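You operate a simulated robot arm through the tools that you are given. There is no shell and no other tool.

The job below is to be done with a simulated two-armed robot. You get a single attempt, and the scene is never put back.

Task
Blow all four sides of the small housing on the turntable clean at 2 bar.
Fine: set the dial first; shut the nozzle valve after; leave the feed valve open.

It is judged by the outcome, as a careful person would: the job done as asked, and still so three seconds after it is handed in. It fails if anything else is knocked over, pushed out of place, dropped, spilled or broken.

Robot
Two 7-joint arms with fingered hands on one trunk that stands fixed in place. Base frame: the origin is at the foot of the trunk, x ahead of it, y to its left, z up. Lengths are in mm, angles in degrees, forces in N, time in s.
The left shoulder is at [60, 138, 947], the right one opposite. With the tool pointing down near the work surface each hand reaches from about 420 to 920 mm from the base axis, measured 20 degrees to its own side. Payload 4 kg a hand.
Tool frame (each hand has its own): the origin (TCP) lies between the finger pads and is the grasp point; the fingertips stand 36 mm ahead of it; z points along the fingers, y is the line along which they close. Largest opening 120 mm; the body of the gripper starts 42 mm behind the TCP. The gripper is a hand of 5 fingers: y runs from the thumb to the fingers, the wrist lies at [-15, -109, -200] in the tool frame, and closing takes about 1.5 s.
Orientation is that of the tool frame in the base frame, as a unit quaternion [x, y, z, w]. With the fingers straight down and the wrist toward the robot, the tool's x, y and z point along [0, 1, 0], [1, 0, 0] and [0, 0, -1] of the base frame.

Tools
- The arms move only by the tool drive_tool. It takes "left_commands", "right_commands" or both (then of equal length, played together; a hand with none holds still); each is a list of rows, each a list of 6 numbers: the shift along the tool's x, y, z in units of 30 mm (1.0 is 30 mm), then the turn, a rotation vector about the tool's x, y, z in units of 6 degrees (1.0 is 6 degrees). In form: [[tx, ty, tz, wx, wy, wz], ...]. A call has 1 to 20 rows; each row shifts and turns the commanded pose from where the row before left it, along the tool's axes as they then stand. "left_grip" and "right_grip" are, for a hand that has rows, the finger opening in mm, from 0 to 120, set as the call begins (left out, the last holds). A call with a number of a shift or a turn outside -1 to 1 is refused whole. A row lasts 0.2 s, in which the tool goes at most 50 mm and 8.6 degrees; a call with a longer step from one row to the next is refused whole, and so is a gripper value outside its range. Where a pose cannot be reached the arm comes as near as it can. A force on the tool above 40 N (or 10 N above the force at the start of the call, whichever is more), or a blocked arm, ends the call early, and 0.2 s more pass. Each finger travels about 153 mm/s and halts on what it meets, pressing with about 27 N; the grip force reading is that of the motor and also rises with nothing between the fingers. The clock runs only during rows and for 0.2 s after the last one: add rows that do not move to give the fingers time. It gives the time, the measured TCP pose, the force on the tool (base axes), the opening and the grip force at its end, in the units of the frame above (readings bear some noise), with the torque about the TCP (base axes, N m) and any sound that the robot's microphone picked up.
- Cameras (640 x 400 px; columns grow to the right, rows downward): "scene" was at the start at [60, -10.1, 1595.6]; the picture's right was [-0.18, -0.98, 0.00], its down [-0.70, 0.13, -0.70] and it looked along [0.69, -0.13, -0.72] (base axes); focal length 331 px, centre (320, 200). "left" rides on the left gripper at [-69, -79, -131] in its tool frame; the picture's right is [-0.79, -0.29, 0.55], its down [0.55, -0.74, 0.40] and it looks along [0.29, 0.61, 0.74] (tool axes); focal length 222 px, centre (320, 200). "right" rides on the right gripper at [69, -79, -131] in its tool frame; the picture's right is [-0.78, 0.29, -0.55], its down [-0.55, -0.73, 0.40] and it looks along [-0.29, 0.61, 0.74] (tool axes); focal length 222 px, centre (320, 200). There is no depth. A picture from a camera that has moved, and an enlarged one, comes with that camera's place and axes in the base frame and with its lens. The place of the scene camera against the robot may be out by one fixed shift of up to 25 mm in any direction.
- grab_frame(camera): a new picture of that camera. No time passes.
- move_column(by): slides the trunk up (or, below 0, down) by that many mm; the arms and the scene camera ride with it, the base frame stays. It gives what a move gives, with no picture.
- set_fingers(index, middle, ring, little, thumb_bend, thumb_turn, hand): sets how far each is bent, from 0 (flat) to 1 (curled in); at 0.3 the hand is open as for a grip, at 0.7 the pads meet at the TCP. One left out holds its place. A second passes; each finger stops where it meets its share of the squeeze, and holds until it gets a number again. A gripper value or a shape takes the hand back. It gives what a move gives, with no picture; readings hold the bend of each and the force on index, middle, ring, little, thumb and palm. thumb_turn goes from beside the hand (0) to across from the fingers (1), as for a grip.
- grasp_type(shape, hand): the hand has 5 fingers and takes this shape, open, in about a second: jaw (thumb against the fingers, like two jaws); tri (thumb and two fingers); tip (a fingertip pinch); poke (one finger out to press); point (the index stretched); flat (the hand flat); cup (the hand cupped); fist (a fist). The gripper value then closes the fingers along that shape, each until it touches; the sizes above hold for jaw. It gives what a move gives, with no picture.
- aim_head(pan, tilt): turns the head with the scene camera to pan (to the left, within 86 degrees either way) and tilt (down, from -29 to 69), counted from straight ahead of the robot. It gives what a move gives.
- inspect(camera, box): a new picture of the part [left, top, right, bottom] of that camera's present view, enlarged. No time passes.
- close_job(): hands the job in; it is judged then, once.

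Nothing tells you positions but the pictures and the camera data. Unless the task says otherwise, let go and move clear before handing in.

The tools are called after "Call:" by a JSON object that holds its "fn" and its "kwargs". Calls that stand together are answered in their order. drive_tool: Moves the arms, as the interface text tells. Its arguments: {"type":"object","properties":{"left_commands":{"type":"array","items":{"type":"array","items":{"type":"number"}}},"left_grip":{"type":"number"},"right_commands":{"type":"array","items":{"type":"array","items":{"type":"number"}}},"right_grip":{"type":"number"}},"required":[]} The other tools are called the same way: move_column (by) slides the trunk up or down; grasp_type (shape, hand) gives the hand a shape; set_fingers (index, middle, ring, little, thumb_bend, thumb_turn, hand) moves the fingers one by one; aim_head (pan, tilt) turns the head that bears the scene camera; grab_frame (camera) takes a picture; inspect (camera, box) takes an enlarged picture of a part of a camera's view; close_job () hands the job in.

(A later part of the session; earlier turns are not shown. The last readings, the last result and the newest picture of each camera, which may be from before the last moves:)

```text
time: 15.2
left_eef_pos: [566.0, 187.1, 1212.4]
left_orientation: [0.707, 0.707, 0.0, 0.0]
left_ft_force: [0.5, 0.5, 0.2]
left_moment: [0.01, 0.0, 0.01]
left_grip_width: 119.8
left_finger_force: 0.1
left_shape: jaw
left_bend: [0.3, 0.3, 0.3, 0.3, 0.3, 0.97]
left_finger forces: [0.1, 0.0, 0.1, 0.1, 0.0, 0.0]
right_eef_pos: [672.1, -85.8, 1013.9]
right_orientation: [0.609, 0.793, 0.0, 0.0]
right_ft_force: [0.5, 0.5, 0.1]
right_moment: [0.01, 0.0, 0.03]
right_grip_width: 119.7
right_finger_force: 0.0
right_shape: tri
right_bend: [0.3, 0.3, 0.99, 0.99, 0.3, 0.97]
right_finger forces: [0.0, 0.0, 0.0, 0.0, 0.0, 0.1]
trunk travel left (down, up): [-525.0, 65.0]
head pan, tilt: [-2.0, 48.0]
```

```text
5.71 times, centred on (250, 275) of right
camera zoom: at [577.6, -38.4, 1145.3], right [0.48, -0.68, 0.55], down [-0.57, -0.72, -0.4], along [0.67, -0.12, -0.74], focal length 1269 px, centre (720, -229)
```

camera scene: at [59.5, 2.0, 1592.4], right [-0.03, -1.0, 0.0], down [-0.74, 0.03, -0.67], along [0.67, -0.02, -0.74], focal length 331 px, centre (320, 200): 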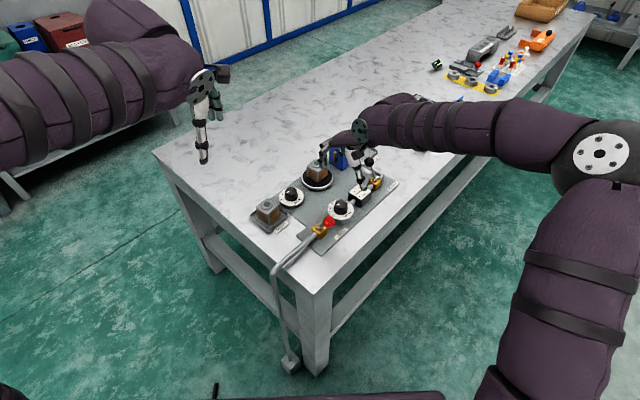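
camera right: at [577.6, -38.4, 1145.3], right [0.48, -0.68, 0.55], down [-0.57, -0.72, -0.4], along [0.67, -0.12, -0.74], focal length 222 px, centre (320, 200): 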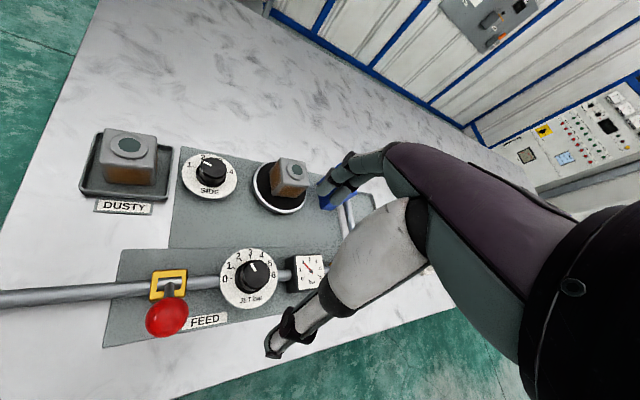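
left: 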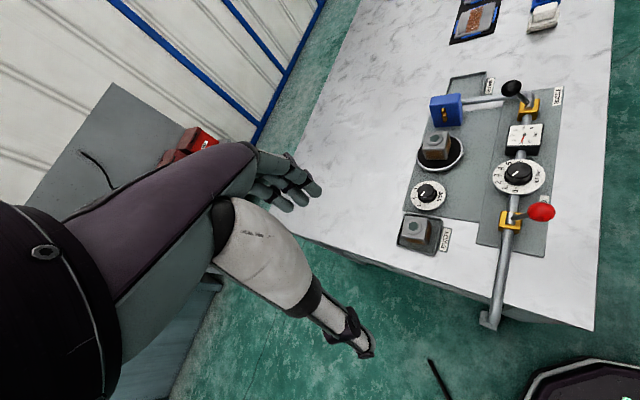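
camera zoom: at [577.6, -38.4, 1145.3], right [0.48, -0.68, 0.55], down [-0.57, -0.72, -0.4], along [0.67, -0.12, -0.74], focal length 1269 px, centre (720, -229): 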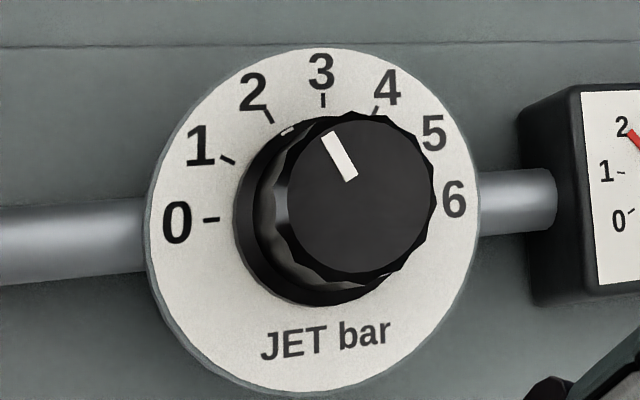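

The gauge now reads 2 bar with the feed open. Next is the nozzle lever, with its black ball at about (815, -183, 889). I'll move the right hand above it with the fingers set square to the pipe again.

Call:
{"fn": "drive_tool", "kwargs": {"right_commands": [[0, 0, 0, 0, 0, -1.0], [0, 0, 0, 0, 0, -1.0], [0, 0, 0, 0, 0, -1.0], [0, 0, 0, 0, 0, -1.0], [0, 0, 0, 0, 0, -1.0], [-0.81, 0.153, 0, 0, 0, 0], [-0.81, 0.153, 0, 0, 0, 0], [-0.81, 0.153, 0, 0, 0, 0], [-0.81, 0.153, 0, 0, 0, 0], [-0.81, 0.153, 0, 0, 0, 0], [-0.81, 0.153, 0, 0, 0, 0], [-0.81, 0.153, 0, 0, 0, 0], [0, 0, 0, 0, 0, 0], [0, 0, 0, 0, 0, 0]]}}

Call:
{"fn": "grab_frame", "kwargs": {"camera": "right"}}

Call:
{"fn": "inspect", "kwargs": {"camera": "right", "box": [200, 180, 400, 340]}}

Call:
{"fn": "inspect", "kwargs": {"camera": "left", "box": [480, 50, 600, 170]}}

```text
time: 18.2
left_eef_pos: [566.3, 185.5, 1211.3]
left_orientation: [0.706, 0.708, -0.001, 0.0]
left_ft_force: [-0.3, -0.1, 0.4]
left_moment: [0.01, -0.02, 0.0]
left_grip_width: 119.8
left_finger_force: 0.0
left_shape: jaw
left_bend: [0.3, 0.3, 0.3, 0.3, 0.3, 0.97]
left_finger forces: [0.0, 0.1, 0.1, 0.1, 0.0, 0.0]
right_eef_pos: [814.3, -183.7, 1014.4]
right_orientation: [0.383, 0.924, 0.0, 0.0]
right_ft_force: [0.2, -0.4, 0.1]
right_moment: [-0.01, 0.04, 0.03]
right_grip_width: 119.8
right_finger_force: 0.1
right_shape: tri
right_bend: [0.3, 0.3, 0.99, 0.99, 0.3, 0.97]
right_finger forces: [0.0, 0.0, 0.0, 0.0, 0.0, 0.1]
trunk travel left (down, up): [-525.0, 65.0]
head pan, tilt: [-2.0, 48.0]
```

```text
taken
camera right: at [709.7, -190.1, 1144.3], right [0.76, -0.35, 0.55], down [-0.13, -0.91, -0.4], along [0.64, 0.23, -0.74], focal length 222 px, centre (320, 200)
```

right: 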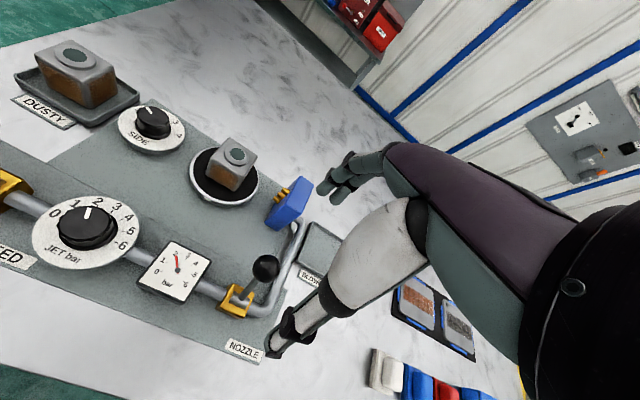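

```text
2.50 times, centred on (300, 260) of right
camera zoom: at [709.7, -190.1, 1144.3], right [0.76, -0.35, 0.55], down [-0.13, -0.91, -0.4], along [0.64, 0.23, -0.74], focal length 555 px, centre (370, 50)
```

zoom: 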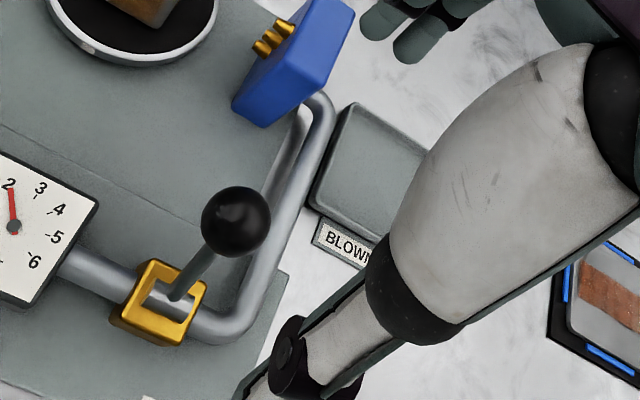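

```text
3.33 times, centred on (540, 110) of left
camera zoom: at [486.7, 117.4, 1344.0], right [-0.29, -0.79, -0.55], down [-0.74, 0.55, -0.4], along [0.61, 0.29, -0.74], focal length 740 px, centre (-413, 500)
```

zoom: 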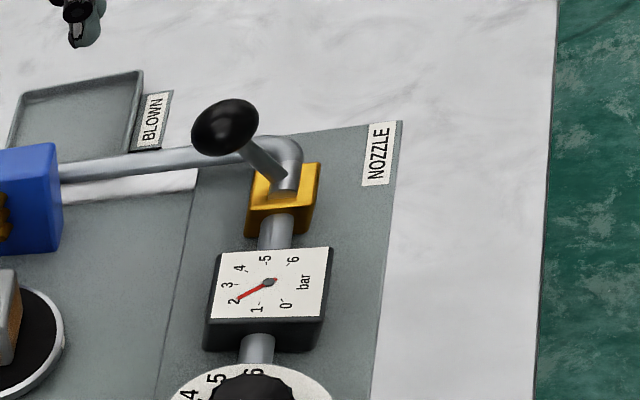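

The ball is at (815, -182, 891), and the lever leans toward the turntable, opposite to the open feed lever. I'll pre-close the hand to about 75 mm and lower it around the ball.

Call:
{"fn": "drive_tool", "kwargs": {"right_commands": [[0, 0.068, 0, 0, 0, 0], [0, 0, 0, 0, 0, 0], [0, 0, 0, 0, 0, 0], [0, 0, 0, 0, 0, 0], [0, 0, 0.8, 0, 0, 0], [0, 0, 0.8, 0, 0, 0], [0, 0, 0.8, 0, 0, 0], [0, 0, 0, 0, 0, 0]], "right_grip": 75}}

Call:
{"fn": "grab_frame", "kwargs": {"camera": "right"}}

Call:
{"fn": "inspect", "kwargs": {"camera": "left", "box": [480, 50, 600, 170]}}

Call:
{"fn": "inspect", "kwargs": {"camera": "scene", "box": [300, 110, 440, 230]}}

```text
time: 20.0
left_eef_pos: [563.2, 186.7, 1212.9]
left_orientation: [0.707, 0.707, 0.0, 0.0]
left_ft_force: [1.1, 0.7, -0.8]
left_moment: [0.0, 0.01, 0.01]
left_grip_width: 119.6
left_finger_force: 0.0
left_shape: jaw
left_bend: [0.3, 0.3, 0.3, 0.3, 0.3, 0.97]
left_finger forces: [0.0, 0.0, 0.0, 0.0, 0.1, 0.0]
right_eef_pos: [815.0, -182.6, 940.1]
right_orientation: [0.383, 0.924, 0.0, 0.0]
right_ft_force: [0.9, -0.3, 0.8]
right_moment: [0.01, -0.02, 0.0]
right_grip_width: 75.4
right_finger_force: 0.1
right_shape: tri
right_bend: [0.37, 0.41, 0.99, 0.99, 0.46, 1.0]
right_finger forces: [0.1, 0.0, 0.1, 0.0, 0.1, 0.0]
trunk travel left (down, up): [-525.0, 65.0]
head pan, tilt: [-2.0, 48.0]
```

```text
taken
camera right: at [709.9, -188.2, 1072.4], right [0.76, -0.35, 0.55], down [-0.13, -0.91, -0.4], along [0.64, 0.23, -0.74], focal length 222 px, centre (320, 200)
```

right: 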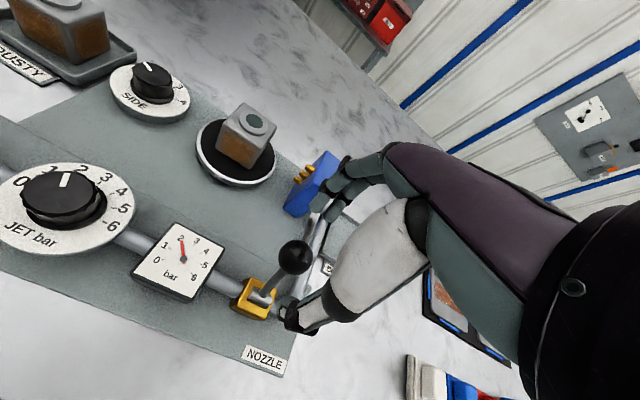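

```text
3.33 times, centred on (540, 110) of left
camera zoom: at [486.3, 117.5, 1344.2], right [-0.29, -0.79, -0.55], down [-0.74, 0.55, -0.4], along [0.61, 0.29, -0.74], focal length 740 px, centre (-413, 500)
```

zoom: 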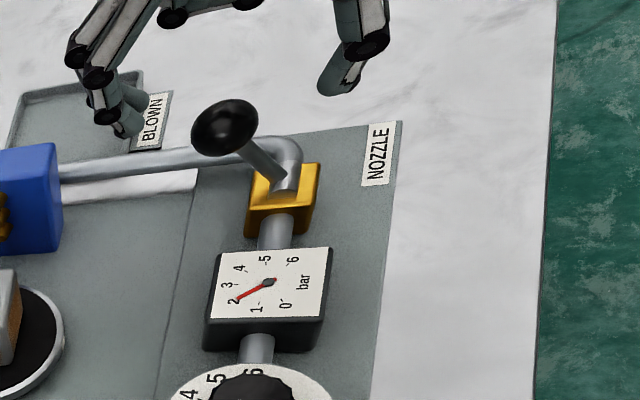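

```text
3.33 times, centred on (370, 170) of scene
camera zoom: at [59.3, 2.1, 1592.4], right [-0.03, -1.0, 0.0], down [-0.74, 0.03, -0.67], along [0.67, -0.02, -0.74], focal length 1102 px, centre (153, 300)
```

zoom: 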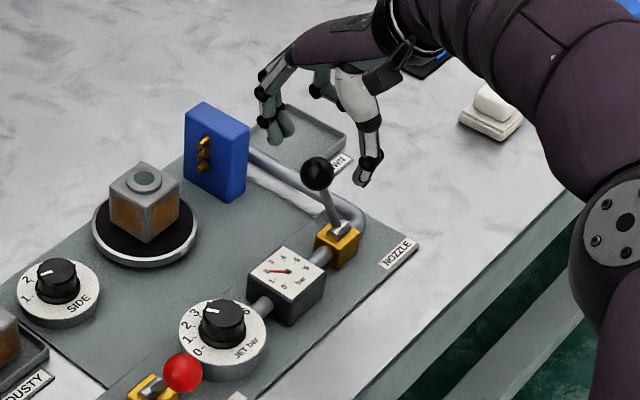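

The ball is centred between thumb and fingers. I'll lower another 28 mm and close on it.

Call:
{"fn": "drive_tool", "kwargs": {"right_commands": [[0, 0, 0.47, 0, 0, 0], [0, 0, 0.47, 0, 0, 0], [0, 0, 0, 0, 0, 0]]}}

Call:
{"fn": "inspect", "kwargs": {"camera": "right", "box": [230, 150, 410, 350]}}

Call:
{"fn": "inspect", "kwargs": {"camera": "left", "box": [480, 50, 600, 170]}}

```text
time: 20.8
left_eef_pos: [566.9, 186.4, 1212.4]
left_orientation: [0.707, 0.708, 0.0, 0.0]
left_ft_force: [-0.2, -0.1, -0.1]
left_moment: [0.05, 0.0, -0.02]
left_grip_width: 119.6
left_finger_force: 0.1
left_shape: jaw
left_bend: [0.3, 0.3, 0.3, 0.3, 0.3, 0.97]
left_finger forces: [0.0, 0.0, 0.0, 0.0, 0.1, 0.0]
right_eef_pos: [816.6, -180.5, 913.5]
right_orientation: [0.383, 0.924, -0.001, 0.0]
right_ft_force: [-0.5, 0.6, 0.0]
right_moment: [0.01, -0.01, 0.01]
right_grip_width: 75.3
right_finger_force: 0.0
right_shape: tri
right_bend: [0.37, 0.41, 0.99, 0.99, 0.46, 1.0]
right_finger forces: [0.0, 0.1, 0.1, 0.1, 0.1, 0.0]
trunk travel left (down, up): [-525.0, 65.0]
head pan, tilt: [-2.0, 48.0]
```

```text
2.00 times, centred on (320, 250) of right
camera zoom: at [710.1, -188.4, 1043.4], right [0.76, -0.35, 0.55], down [-0.13, -0.91, -0.4], along [0.64, 0.23, -0.74], focal length 444 px, centre (320, 100)
```

zoom: 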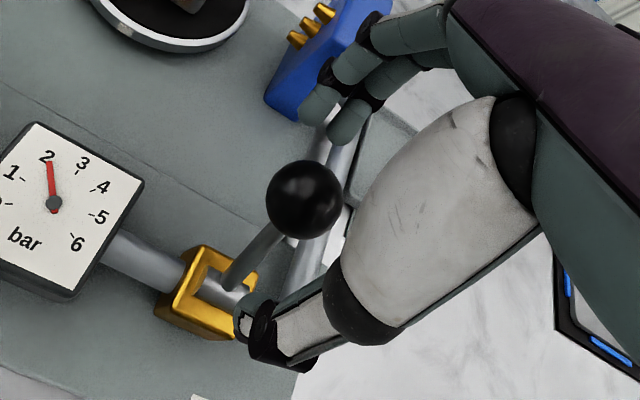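

```text
3.33 times, centred on (540, 110) of left
camera zoom: at [486.4, 117.4, 1344.2], right [-0.29, -0.79, -0.55], down [-0.74, 0.55, -0.4], along [0.61, 0.29, -0.74], focal length 740 px, centre (-413, 500)
```

zoom: 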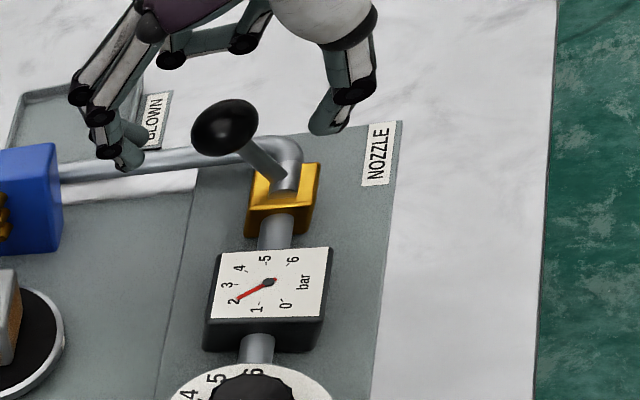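

The ball sits between the fingers with no contact yet. I'm closing on it.

Call:
{"fn": "drive_tool", "kwargs": {"right_commands": [[0, 0, 0, 0, 0, 0], [0, 0, 0, 0, 0, 0], [0, 0, 0, 0, 0, 0], [0, 0, 0, 0, 0, 0], [0, 0, 0, 0, 0, 0], [0, 0, 0, 0, 0, 0], [0, 0, 0, 0, 0, 0]], "right_grip": 12}}

Call:
{"fn": "inspect", "kwargs": {"camera": "right", "box": [230, 150, 410, 350]}}

Call:
{"fn": "inspect", "kwargs": {"camera": "left", "box": [480, 50, 600, 170]}}

```text
time: 22.4
left_eef_pos: [564.7, 186.3, 1212.7]
left_orientation: [0.708, 0.707, -0.001, 0.0]
left_ft_force: [-0.3, 0.4, -0.3]
left_moment: [0.03, 0.04, 0.01]
left_grip_width: 119.9
left_finger_force: 0.0
left_shape: jaw
left_bend: [0.3, 0.3, 0.3, 0.3, 0.3, 0.97]
left_finger forces: [0.0, 0.1, 0.0, 0.1, 0.0, 0.0]
right_eef_pos: [814.6, -183.5, 911.4]
right_orientation: [0.382, 0.924, 0.0, -0.001]
right_ft_force: [-4.5, -1.2, -7.2]
right_moment: [0.01, 0.11, 0.03]
right_grip_width: 19.7
right_finger_force: 26.7
right_shape: tri
right_bend: [0.72, 0.62, 1.0, 1.0, 0.69, 1.0]
right_finger forces: [11.6, 10.9, 0.0, 0.0, 26.5, 0.0]
trunk travel left (down, up): [-525.0, 65.0]
head pan, tilt: [-2.0, 48.0]
```

```text
2.00 times, centred on (320, 250) of right
camera zoom: at [710.3, -188.8, 1042.8], right [0.76, -0.35, 0.55], down [-0.13, -0.91, -0.4], along [0.63, 0.23, -0.74], focal length 444 px, centre (320, 100)
```

zoom: 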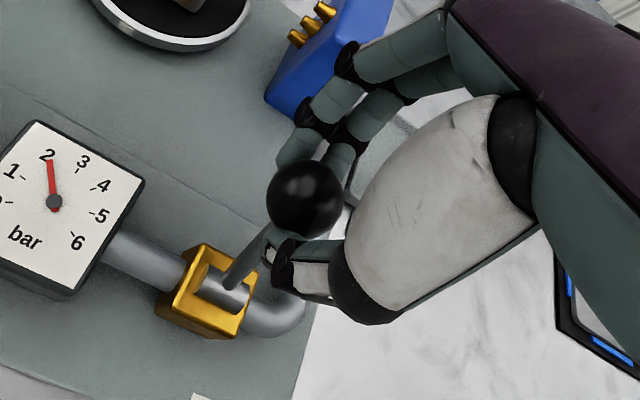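

```text
3.33 times, centred on (540, 110) of left
camera zoom: at [486.8, 117.0, 1344.0], right [-0.29, -0.78, -0.55], down [-0.74, 0.55, -0.4], along [0.61, 0.29, -0.74], focal length 740 px, centre (-413, 500)
```

zoom: 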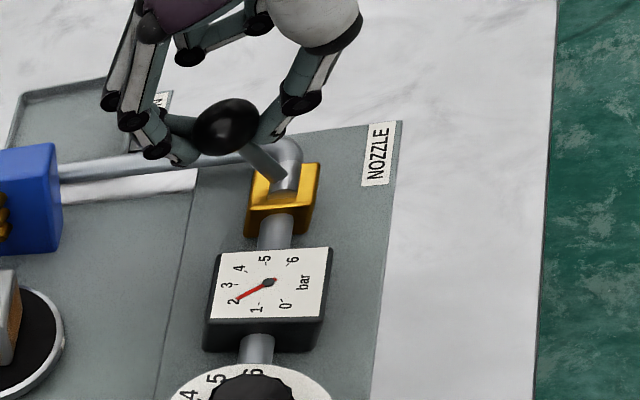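

The ball is held at about 27 N. I'm swinging the lever across to the open side along its arc, about 67 mm.

Call:
{"fn": "drive_tool", "kwargs": {"right_commands": [[0, -0.223, -0.093, 0, 0, 0], [0, -0.223, -0.073, 0, 0, 0], [0, -0.223, -0.05, 0, 0, 0], [0, -0.223, -0.027, 0, 0, 0], [0, -0.223, -0.01, 0, 0, 0], [0, -0.223, 0.01, 0, 0, 0], [0, -0.223, 0.03, 0, 0, 0], [0, -0.223, 0.053, 0, 0, 0], [0, -0.223, 0.073, 0, 0, 0], [0, -0.223, 0.097, 0, 0, 0], [0, 0, 0, 0, 0, 0]]}}

Call:
{"fn": "inspect", "kwargs": {"camera": "left", "box": [430, 50, 610, 170]}}

Call:
{"fn": "inspect", "kwargs": {"camera": "right", "box": [230, 150, 410, 350]}}

Call:
{"fn": "inspect", "kwargs": {"camera": "scene", "box": [270, 110, 430, 250]}}

```text
time: 24.8
left_eef_pos: [569.0, 187.5, 1210.7]
left_orientation: [0.706, 0.708, -0.002, -0.002]
left_ft_force: [0.7, 0.5, -0.7]
left_moment: [0.03, 0.01, 0.03]
left_grip_width: 119.7
left_finger_force: 0.1
left_shape: jaw
left_bend: [0.3, 0.3, 0.3, 0.3, 0.3, 0.97]
left_finger forces: [0.0, 0.0, 0.1, 0.0, 0.0, 0.1]
right_eef_pos: [771.2, -226.8, 909.0]
right_orientation: [0.382, 0.924, -0.001, -0.003]
right_ft_force: [13.6, 13.2, -31.3]
right_moment: [0.3, -0.34, -0.01]
right_grip_width: 12.7
right_finger_force: 26.5
right_shape: tri
right_bend: [0.72, 0.62, 1.0, 1.0, 0.72, 1.0]
right_finger forces: [13.4, 11.6, 0.1, 0.1, 20.9, 0.1]
trunk travel left (down, up): [-525.0, 65.0]
head pan, tilt: [-2.0, 48.0]
```

```text
3.33 times, centred on (520, 110) of left
camera zoom: at [490.6, 118.1, 1342.4], right [-0.29, -0.79, -0.55], down [-0.74, 0.55, -0.4], along [0.61, 0.29, -0.74], focal length 740 px, centre (-347, 500)
```

zoom: 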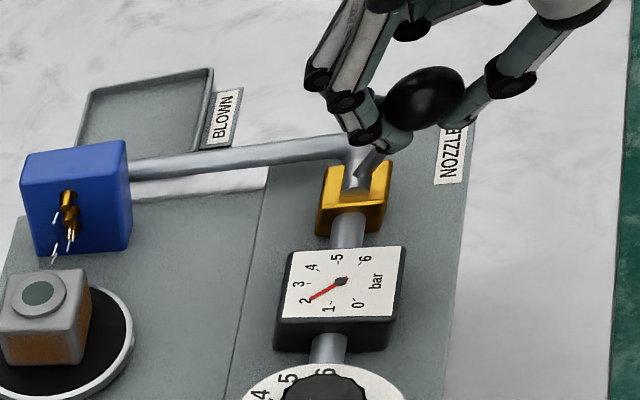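

```text
2.00 times, centred on (320, 250) of right
camera zoom: at [666.2, -233.2, 1040.2], right [0.76, -0.35, 0.54], down [-0.13, -0.91, -0.4], along [0.63, 0.23, -0.74], focal length 444 px, centre (320, 100)
```

zoom: 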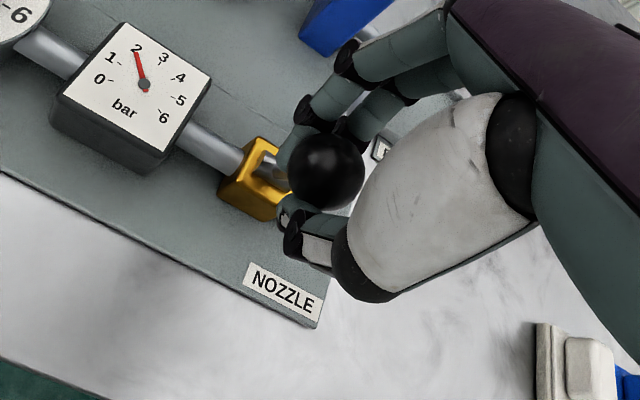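

```text
2.86 times, centred on (350, 180) of scene
camera zoom: at [64.4, 2.6, 1592.2], right [-0.03, -1.0, 0.0], down [-0.74, 0.03, -0.67], along [0.67, -0.02, -0.75], focal length 945 px, centre (234, 257)
```

zoom: 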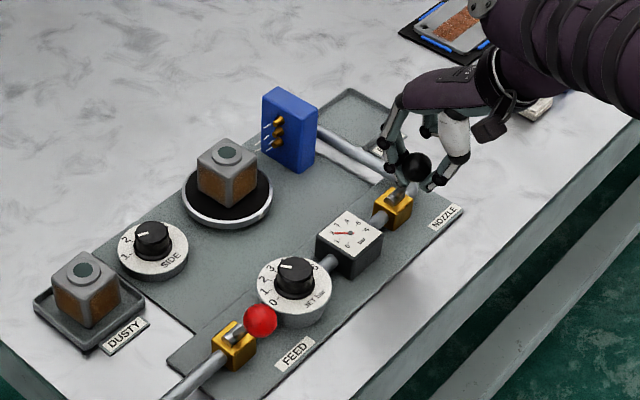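

White jets now show at the gold nozzles, so the nozzle is open. I'll release the lever gently and rise clear.

Call:
{"fn": "drive_tool", "kwargs": {"right_commands": [[0, 0, 0, 0, 0, 0], [0, 0, 0, 0, 0, 0], [0, 0, 0, 0, 0, 0], [0, 0, 0, 0, 0, 0], [0, 0, 0, 0, 0, 0], [0, 0, -0.8, 0, 0, 0], [0, 0, -0.9, 0, 0, 0], [0, 0, -0.9, 0, 0, 0], [0, 0, -0.9, 0, 0, 0], [0, 0, 0, 0, 0, 0]], "right_grip": 90}}

Call:
{"fn": "inspect", "kwargs": {"camera": "left", "box": [400, 50, 610, 200]}}

Call:
{"fn": "grab_frame", "kwargs": {"camera": "right"}}

Call:
{"fn": "inspect", "kwargs": {"camera": "scene", "box": [270, 130, 400, 220]}}

```text
time: 27.0
left_eef_pos: [566.6, 186.0, 1213.0]
left_orientation: [0.707, 0.707, 0.0, 0.0]
left_ft_force: [-0.3, 0.4, 0.0]
left_moment: [0.03, -0.02, 0.0]
left_grip_width: 119.6
left_finger_force: 0.0
left_shape: jaw
left_bend: [0.3, 0.3, 0.3, 0.3, 0.3, 0.97]
left_finger forces: [0.0, 0.1, 0.1, 0.0, 0.1, 0.1]
right_eef_pos: [768.5, -229.0, 1017.3]
right_orientation: [0.383, 0.924, 0.0, -0.001]
right_ft_force: [0.5, 0.0, -0.1]
right_moment: [-0.01, 0.04, 0.01]
right_grip_width: 89.7
right_finger_force: 0.0
right_shape: tri
right_bend: [0.33, 0.37, 0.99, 0.99, 0.4, 0.99]
right_finger forces: [0.0, 0.1, 0.0, 0.0, 0.0, 0.0]
trunk travel left (down, up): [-525.0, 65.0]
head pan, tilt: [-2.0, 48.0]
```

```text
2.67 times, centred on (505, 125) of left
camera zoom: at [486.6, 117.3, 1344.0], right [-0.29, -0.79, -0.55], down [-0.74, 0.55, -0.4], along [0.61, 0.29, -0.74], focal length 592 px, centre (-173, 400)
```

zoom: 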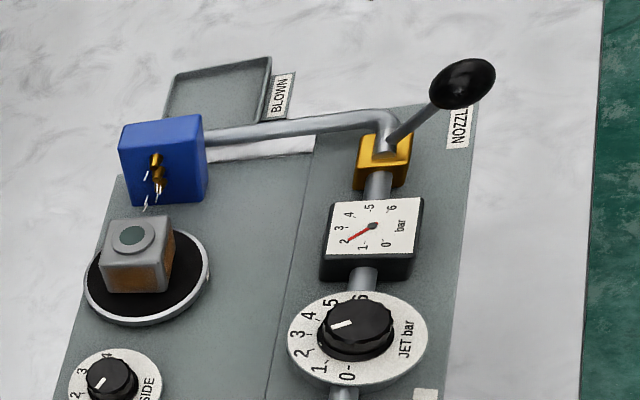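

```text
taken
camera right: at [663.1, -236.1, 1149.5], right [0.76, -0.35, 0.55], down [-0.13, -0.91, -0.4], along [0.64, 0.23, -0.74], focal length 222 px, centre (320, 200)
```

right: 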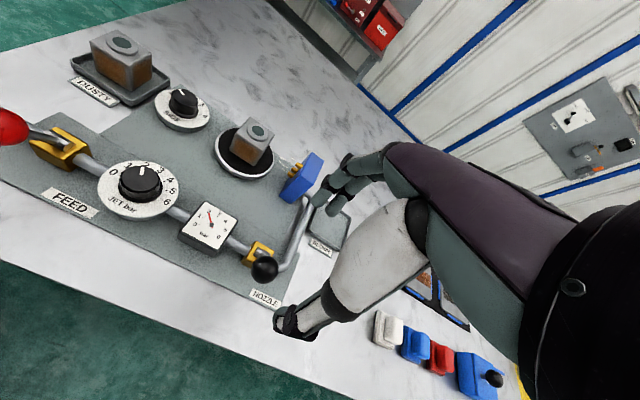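

```text
4.44 times, centred on (335, 175) of scene
camera zoom: at [59.7, 1.9, 1592.4], right [-0.03, -1.0, 0.0], down [-0.74, 0.03, -0.67], along [0.67, -0.02, -0.74], focal length 1470 px, centre (253, 311)
```

zoom: 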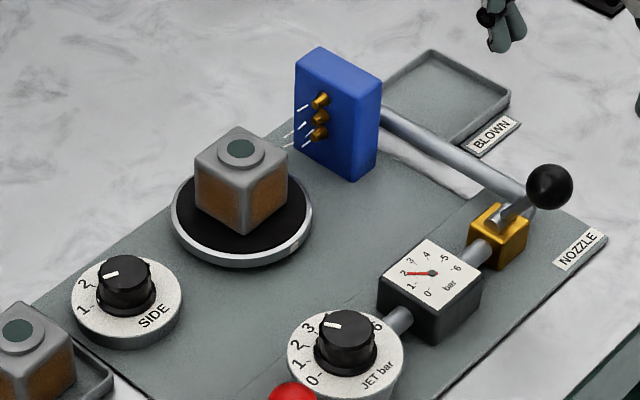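

The nozzle is open and the gauge holds at 2 bar, so side 1 is being blown. Before using the right hand on the SIDE knob, I'll fix its position from two views.

Call:
{"fn": "inspect", "kwargs": {"camera": "left", "box": [400, 150, 480, 220]}}

Call:
{"fn": "inspect", "kwargs": {"camera": "right", "box": [145, 75, 225, 135]}}

Call:
{"fn": "inspect", "kwargs": {"camera": "right", "box": [205, 105, 335, 205]}}

```text
5.71 times, centred on (440, 185) of left
camera zoom: at [486.6, 117.3, 1344.0], right [-0.29, -0.79, -0.55], down [-0.74, 0.55, -0.4], along [0.61, 0.29, -0.74], focal length 1269 px, centre (-366, 286)
```

zoom: 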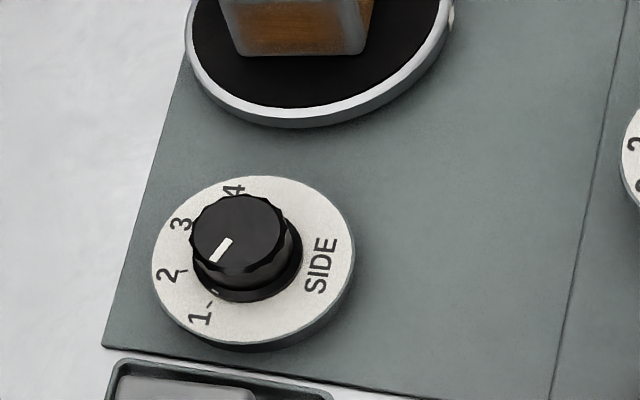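

```text
6.67 times, centred on (185, 105) of right
camera zoom: at [663.1, -236.1, 1149.5], right [0.76, -0.35, 0.55], down [-0.13, -0.91, -0.4], along [0.64, 0.23, -0.74], focal length 1481 px, centre (1220, 833)
```

zoom: 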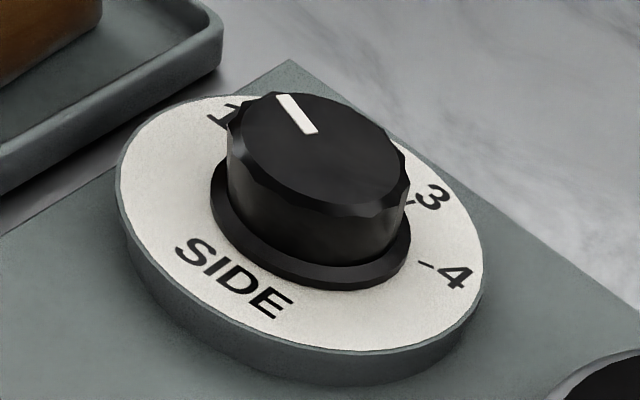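

```text
4.00 times, centred on (270, 155) of right
camera zoom: at [663.1, -236.1, 1149.5], right [0.76, -0.35, 0.55], down [-0.13, -0.91, -0.4], along [0.64, 0.23, -0.74], focal length 888 px, centre (520, 380)
```

zoom: 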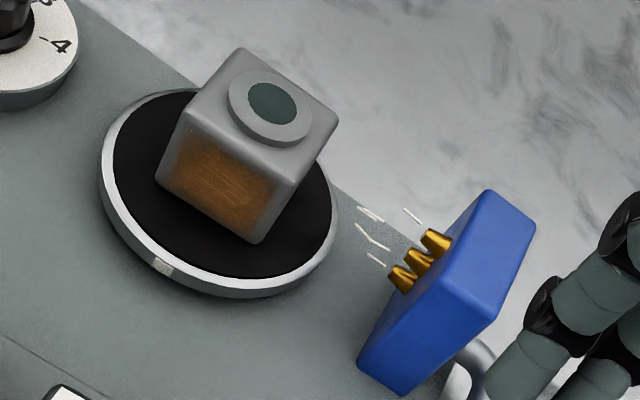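

SIDE's knob centre comes out at about (745, 62), with its face at z 815 and top at z 839. I'm carrying the right hand over it, well above everything, with the fingers open to 80 mm.

Call:
{"fn": "drive_tool", "kwargs": {"right_commands": [[0.739, 0.631, 0, 0, 0, 0], [0.739, 0.631, 0, 0, 0, 0], [0.739, 0.631, 0, 0, 0, 0], [0.739, 0.631, 0, 0, 0, 0], [0.739, 0.631, 0, 0, 0, 0], [0.739, 0.631, 0, 0, 0, 0], [0.739, 0.631, 0, 0, 0, 0], [0.739, 0.631, 0, 0, 0, 0], [0.739, 0.631, 0, 0, 0, 0], [0.739, 0.631, 0, 0, 0, 0], [0, 0, 0, 0, 0, -0.833], [0, 0, 0, 0, 0, -0.833], [0, 0, 0.7, 0, 0, 0], [0, 0, 0.7, 0, 0, 0], [0, 0, 0.7, 0, 0, 0], [0, 0, 0, 0, 0, 0], [0, 0, 0, 0, 0, 0]], "right_grip": 80}}

Call:
{"fn": "grab_frame", "kwargs": {"camera": "right"}}

Call:
{"fn": "inspect", "kwargs": {"camera": "left", "box": [390, 90, 530, 230]}}

Call:
{"fn": "inspect", "kwargs": {"camera": "scene", "box": [240, 130, 400, 250]}}

```text
time: 30.6
left_eef_pos: [566.1, 186.1, 1213.2]
left_orientation: [0.707, 0.707, 0.0, 0.0]
left_ft_force: [-0.7, 0.6, 0.3]
left_moment: [0.04, -0.02, 0.02]
left_grip_width: 120.0
left_finger_force: 0.1
left_shape: jaw
left_bend: [0.3, 0.3, 0.3, 0.3, 0.3, 0.97]
left_finger forces: [0.0, 0.0, 0.0, 0.0, 0.0, 0.0]
right_eef_pos: [746.0, 61.0, 955.5]
right_orientation: [0.301, 0.954, 0.0, 0.0]
right_ft_force: [-0.2, -0.8, 0.0]
right_moment: [-0.01, -0.02, -0.03]
right_grip_width: 80.5
right_finger_force: 0.2
right_shape: tri
right_bend: [0.35, 0.39, 0.99, 0.99, 0.43, 0.99]
right_finger forces: [0.1, 0.0, 0.0, 0.0, 0.0, 0.0]
trunk travel left (down, up): [-525.0, 65.0]
head pan, tilt: [-2.0, 48.0]
```

```text
taken
camera right: at [644.2, 36.8, 1086.6], right [0.81, -0.21, 0.55], down [0.03, -0.92, -0.4], along [0.59, 0.34, -0.74], focal length 222 px, centre (320, 200)
```

right: 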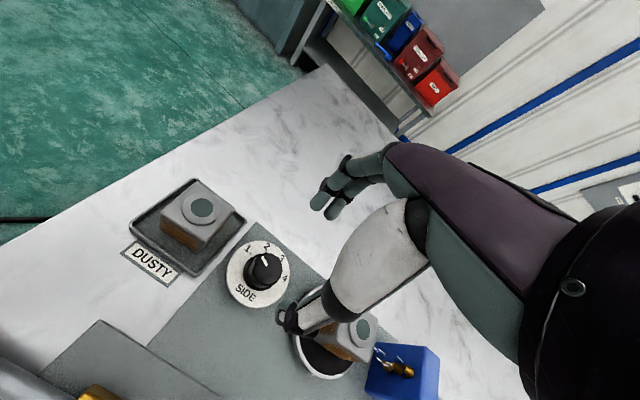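

```text
2.86 times, centred on (460, 160) of left
camera zoom: at [486.5, 117.4, 1344.1], right [-0.29, -0.79, -0.55], down [-0.74, 0.55, -0.4], along [0.61, 0.29, -0.74], focal length 635 px, centre (-80, 314)
```

zoom: 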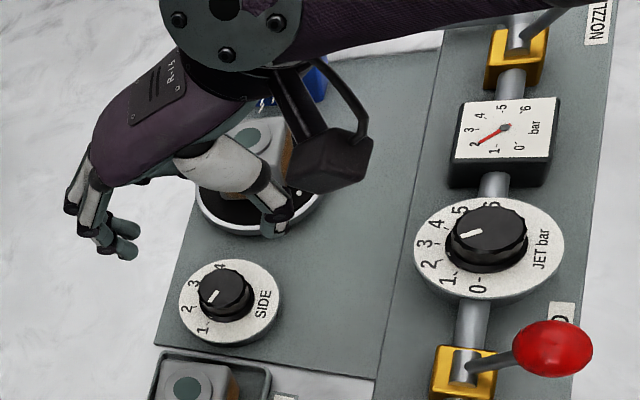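

```text
3.33 times, centred on (320, 190) of scene
camera zoom: at [59.6, 2.1, 1592.4], right [-0.03, -1.0, 0.0], down [-0.74, 0.03, -0.67], along [0.67, -0.02, -0.74], focal length 1102 px, centre (320, 233)
```

zoom: 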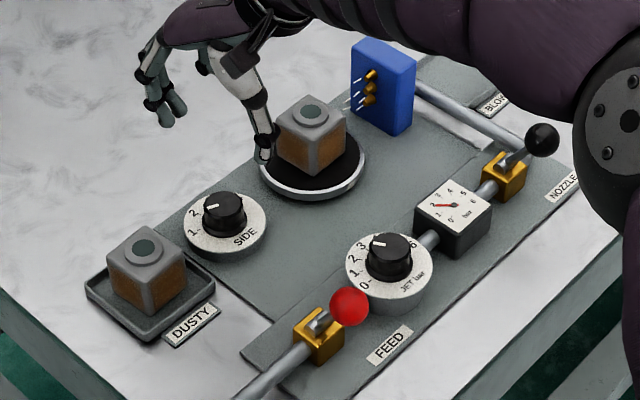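

The hand is over the SIDE knob; I'll measure alignment with a close view before going down.

Call:
{"fn": "inspect", "kwargs": {"camera": "right", "box": [220, 230, 310, 310]}}

Call:
{"fn": "inspect", "kwargs": {"camera": "right", "box": [270, 270, 440, 400]}}

```text
5.00 times, centred on (265, 270) of right
camera zoom: at [644.2, 36.8, 1086.6], right [0.81, -0.21, 0.55], down [0.03, -0.92, -0.4], along [0.59, 0.34, -0.74], focal length 1111 px, centre (595, -150)
```

zoom: 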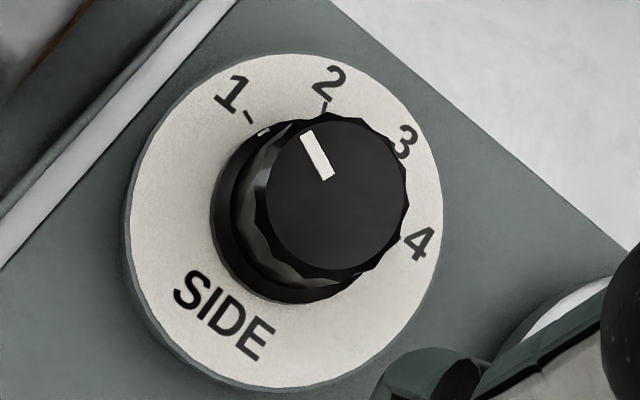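

```text
3.08 times, centred on (355, 335) of right
camera zoom: at [644.2, 36.8, 1086.6], right [0.81, -0.21, 0.55], down [0.03, -0.92, -0.4], along [0.59, 0.34, -0.74], focal length 684 px, centre (212, -215)
```

zoom: 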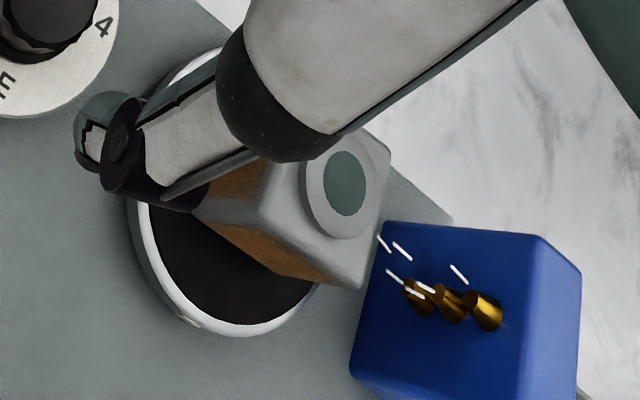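

Alignment is within about 1 mm. I'm lowering around the SIDE knob.

Call:
{"fn": "drive_tool", "kwargs": {"right_commands": [[0, 0, 0.8, 0, 0, 0], [0, 0, 0.8, 0, 0, 0], [0, 0, 0.8, 0, 0, 0], [0, 0, 0.5, 0, 0, 0], [0, 0, 0, 0, 0, 0]]}}

Call:
{"fn": "grab_frame", "kwargs": {"camera": "right"}}

Call:
{"fn": "inspect", "kwargs": {"camera": "left", "box": [390, 90, 530, 230]}}

Call:
{"fn": "inspect", "kwargs": {"camera": "scene", "box": [240, 130, 400, 250]}}

```text
time: 31.8
left_eef_pos: [565.5, 185.1, 1212.9]
left_orientation: [0.707, 0.707, 0.0, 0.0]
left_ft_force: [0.1, 0.3, -0.1]
left_moment: [-0.01, -0.01, 0.03]
left_grip_width: 119.5
left_finger_force: 0.1
left_shape: jaw
left_bend: [0.3, 0.3, 0.3, 0.3, 0.3, 0.97]
left_finger forces: [0.0, 0.0, 0.0, 0.0, 0.0, 0.0]
right_eef_pos: [744.9, 61.5, 867.0]
right_orientation: [0.3, 0.954, 0.0, 0.0]
right_ft_force: [0.1, -0.5, 0.2]
right_moment: [0.0, 0.01, -0.02]
right_grip_width: 80.2
right_finger_force: 0.0
right_shape: tri
right_bend: [0.35, 0.39, 0.99, 0.99, 0.43, 0.99]
right_finger forces: [0.0, 0.1, 0.1, 0.0, 0.0, 0.1]
trunk travel left (down, up): [-525.0, 65.0]
head pan, tilt: [-2.0, 48.0]
```

```text
taken
camera right: at [642.7, 37.3, 998.6], right [0.81, -0.21, 0.55], down [0.03, -0.92, -0.4], along [0.59, 0.34, -0.74], focal length 222 px, centre (320, 200)
```

right: 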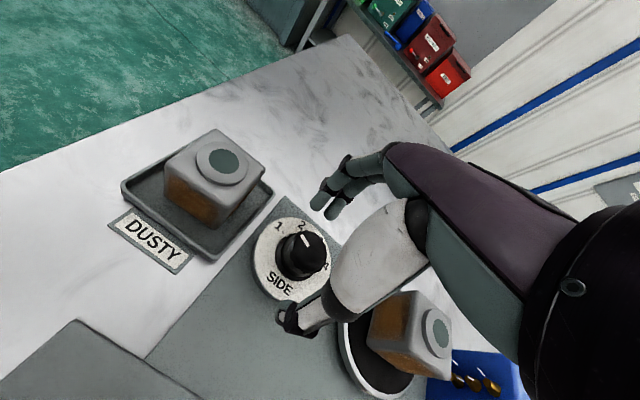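

```text
2.86 times, centred on (460, 160) of left
camera zoom: at [486.4, 117.4, 1344.1], right [-0.29, -0.79, -0.55], down [-0.74, 0.55, -0.4], along [0.61, 0.29, -0.74], focal length 635 px, centre (-80, 314)
```

zoom: 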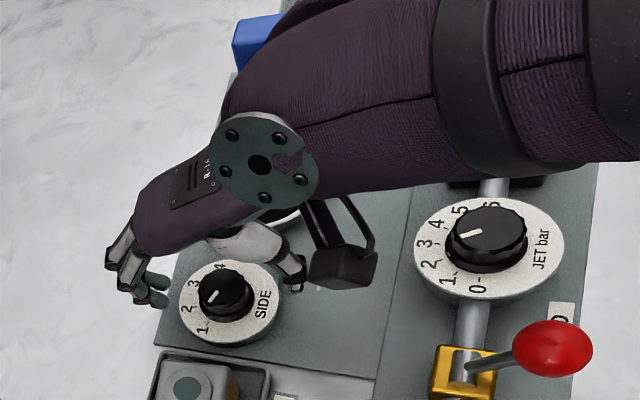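

```text
3.33 times, centred on (320, 190) of scene
camera zoom: at [59.4, 2.1, 1592.4], right [-0.03, -1.0, 0.0], down [-0.74, 0.03, -0.67], along [0.67, -0.02, -0.74], focal length 1102 px, centre (320, 233)
```

zoom: 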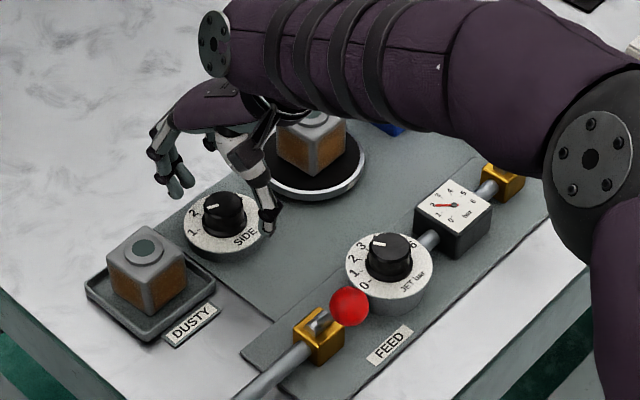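

Clearances look good. Down another 14 mm, then close on the knob.

Call:
{"fn": "drive_tool", "kwargs": {"right_commands": [[0, 0, 0.46, 0, 0, 0], [0, 0, 0, 0, 0, 0]]}}

Call:
{"fn": "inspect", "kwargs": {"camera": "right", "box": [230, 160, 430, 360]}}

```text
time: 32.4
left_eef_pos: [564.2, 187.0, 1213.2]
left_orientation: [0.707, 0.707, 0.0, 0.0]
left_ft_force: [0.3, -0.8, 0.3]
left_moment: [0.01, 0.03, -0.02]
left_grip_width: 119.8
left_finger_force: 0.0
left_shape: jaw
left_bend: [0.3, 0.3, 0.3, 0.3, 0.3, 0.97]
left_finger forces: [0.1, 0.0, 0.0, 0.0, 0.1, 0.0]
right_eef_pos: [745.1, 61.7, 855.1]
right_orientation: [0.3, 0.954, 0.0, 0.0]
right_ft_force: [0.9, 0.4, -0.2]
right_moment: [0.02, 0.0, -0.01]
right_grip_width: 80.7
right_finger_force: 0.0
right_shape: tri
right_bend: [0.35, 0.39, 0.99, 0.99, 0.43, 0.99]
right_finger forces: [0.0, 0.0, 0.0, 0.1, 0.0, 0.0]
trunk travel left (down, up): [-525.0, 65.0]
head pan, tilt: [-2.0, 48.0]
```

```text
2.00 times, centred on (330, 260) of right
camera zoom: at [642.9, 36.8, 985.1], right [0.81, -0.21, 0.55], down [0.03, -0.92, -0.4], along [0.59, 0.34, -0.74], focal length 444 px, centre (300, 80)
```

zoom: 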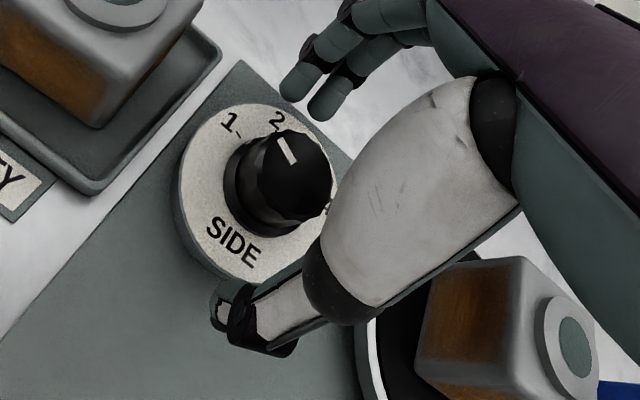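

Call:
{"fn": "drive_tool", "kwargs": {"right_commands": [[0, 0, 0, 0, 0, 0], [0, 0, 0, 0, 0, 0], [0, 0, 0, 0, 0, 0], [0, 0, 0, 0, 0, 0], [0, 0, 0, 0, 0, 0], [0, 0, 0, 0, 0, 0], [0, 0, 0, 0, 0, 0]], "right_grip": 15}}

Call:
{"fn": "inspect", "kwargs": {"camera": "right", "box": [230, 160, 430, 360]}}

Call:
{"fn": "inspect", "kwargs": {"camera": "left", "box": [390, 130, 490, 230]}}

```text
time: 34.0
left_eef_pos: [565.5, 186.9, 1212.4]
left_orientation: [0.707, 0.707, 0.0, 0.0]
left_ft_force: [-0.3, 0.7, 0.9]
left_moment: [-0.02, -0.02, 0.03]
left_grip_width: 119.8
left_finger_force: 0.0
left_shape: jaw
left_bend: [0.3, 0.3, 0.3, 0.3, 0.3, 0.97]
left_finger forces: [0.0, 0.0, 0.0, 0.0, 0.0, 0.1]
right_eef_pos: [745.8, 61.8, 854.3]
right_orientation: [0.3, 0.954, -0.001, 0.0]
right_ft_force: [0.9, 1.1, 2.0]
right_moment: [0.02, -0.07, -0.16]
right_grip_width: 61.6
right_finger_force: 26.9
right_shape: tri
right_bend: [0.41, 0.44, 1.0, 1.0, 0.56, 1.0]
right_finger forces: [12.4, 12.2, 0.0, 0.1, 22.1, 0.0]
trunk travel left (down, up): [-525.0, 65.0]
head pan, tilt: [-2.0, 48.0]
```

```text
2.00 times, centred on (330, 260) of right
camera zoom: at [643.0, 36.9, 985.3], right [0.81, -0.21, 0.55], down [0.03, -0.92, -0.4], along [0.59, 0.34, -0.74], focal length 444 px, centre (300, 80)
```

zoom: 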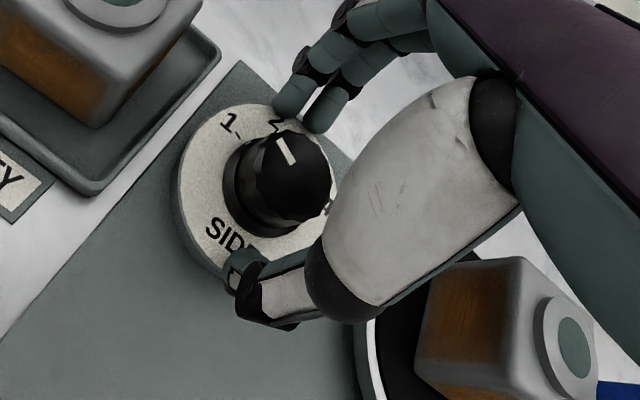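

```text
4.00 times, centred on (440, 180) of left
camera zoom: at [486.4, 117.5, 1344.1], right [-0.29, -0.79, -0.55], down [-0.74, 0.55, -0.4], along [0.61, 0.29, -0.74], focal length 888 px, centre (-160, 280)
```

zoom: 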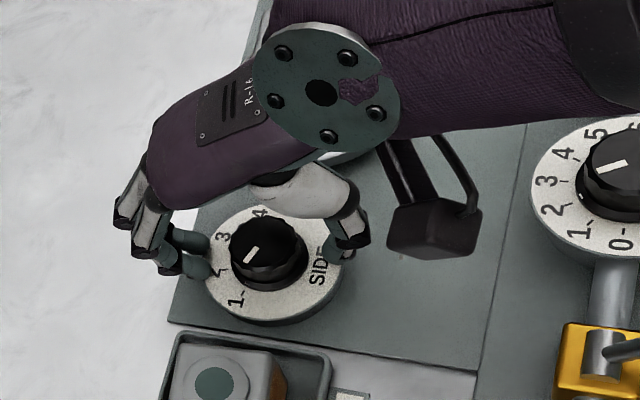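

The fingertips caught the dial's rim instead of the knob, so the face is slightly higher than I estimated. I'll open, rise 7 mm and close again.

Call:
{"fn": "drive_tool", "kwargs": {"right_commands": [[0, 0, 0, 0, 0, 0], [0, 0, 0, 0, 0, 0], [0, 0, 0, 0, 0, 0], [0, 0, -0.23, 0, 0, 0], [0, 0, 0, 0, 0, 0]], "right_grip": 85}}

Call:
{"fn": "drive_tool", "kwargs": {"right_commands": [[0, 0, 0, 0, 0, 0], [0, 0, 0, 0, 0, 0], [0, 0, 0, 0, 0, 0], [0, 0, 0, 0, 0, 0], [0, 0, 0, 0, 0, 0], [0, 0, 0, 0, 0, 0], [0, 0, 0, 0, 0, 0]], "right_grip": 15}}

Call:
{"fn": "inspect", "kwargs": {"camera": "right", "box": [230, 160, 430, 360]}}

Call:
{"fn": "inspect", "kwargs": {"camera": "left", "box": [390, 130, 490, 230]}}

```text
time: 35.2
left_eef_pos: [565.7, 185.5, 1212.3]
left_orientation: [0.707, 0.707, 0.0, 0.001]
left_ft_force: [-0.9, 1.0, -0.1]
left_moment: [-0.01, 0.02, 0.02]
left_grip_width: 119.6
left_finger_force: 0.0
left_shape: jaw
left_bend: [0.3, 0.3, 0.3, 0.3, 0.3, 0.97]
left_finger forces: [0.0, 0.0, 0.1, 0.0, 0.0, 0.0]
right_eef_pos: [744.9, 61.1, 860.8]
right_orientation: [0.301, 0.954, 0.001, 0.001]
right_ft_force: [0.3, 0.5, -0.3]
right_moment: [0.01, -0.01, 0.0]
right_grip_width: 84.9
right_finger_force: 0.0
right_shape: tri
right_bend: [0.34, 0.38, 0.99, 0.99, 0.41, 0.99]
right_finger forces: [0.1, 0.0, 0.0, 0.0, 0.1, 0.1]
trunk travel left (down, up): [-525.0, 65.0]
head pan, tilt: [-2.0, 48.0]
```

```text
time: 36.8
left_eef_pos: [565.2, 187.4, 1212.3]
left_orientation: [0.707, 0.707, 0.001, 0.0]
left_ft_force: [0.0, 0.0, 0.9]
left_moment: [0.01, 0.01, -0.02]
left_grip_width: 119.8
left_finger_force: 0.1
left_shape: jaw
left_bend: [0.3, 0.3, 0.3, 0.3, 0.3, 0.97]
left_finger forces: [0.1, 0.0, 0.0, 0.1, 0.1, 0.0]
right_eef_pos: [744.5, 61.0, 861.2]
right_orientation: [0.301, 0.954, 0.0, 0.0]
right_ft_force: [-2.4, -0.9, -1.1]
right_moment: [0.01, 0.09, 0.01]
right_grip_width: 27.6
right_finger_force: 27.2
right_shape: tri
right_bend: [0.55, 0.58, 1.0, 1.0, 0.69, 1.0]
right_finger forces: [11.8, 11.5, 0.1, 0.0, 24.9, 0.1]
trunk travel left (down, up): [-525.0, 65.0]
head pan, tilt: [-2.0, 48.0]
```

```text
2.00 times, centred on (330, 260) of right
camera zoom: at [642.5, 36.7, 992.1], right [0.81, -0.21, 0.55], down [0.03, -0.92, -0.4], along [0.59, 0.34, -0.74], focal length 444 px, centre (300, 80)
```

zoom: 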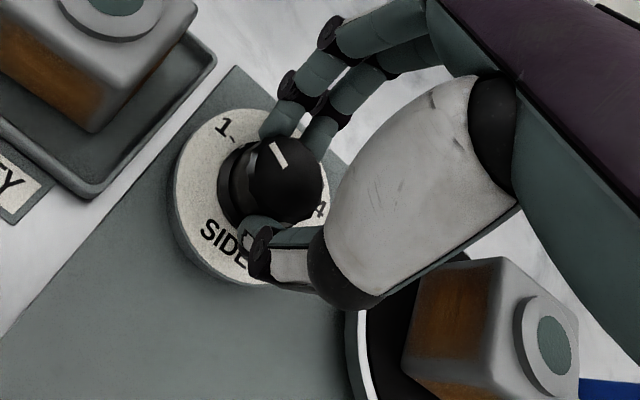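

```text
4.00 times, centred on (440, 180) of left
camera zoom: at [486.3, 117.4, 1344.1], right [-0.29, -0.79, -0.55], down [-0.74, 0.55, -0.4], along [0.61, 0.29, -0.74], focal length 888 px, centre (-160, 280)
```

zoom: 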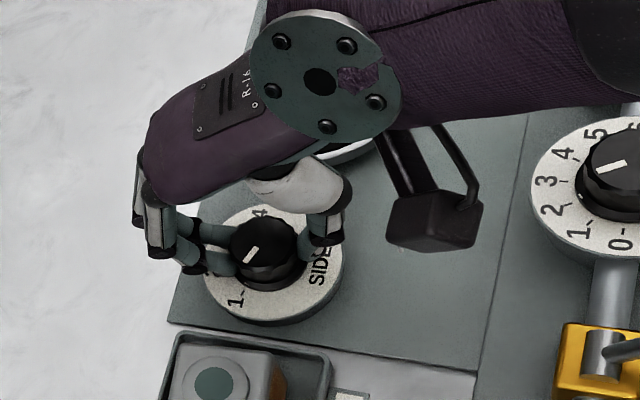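

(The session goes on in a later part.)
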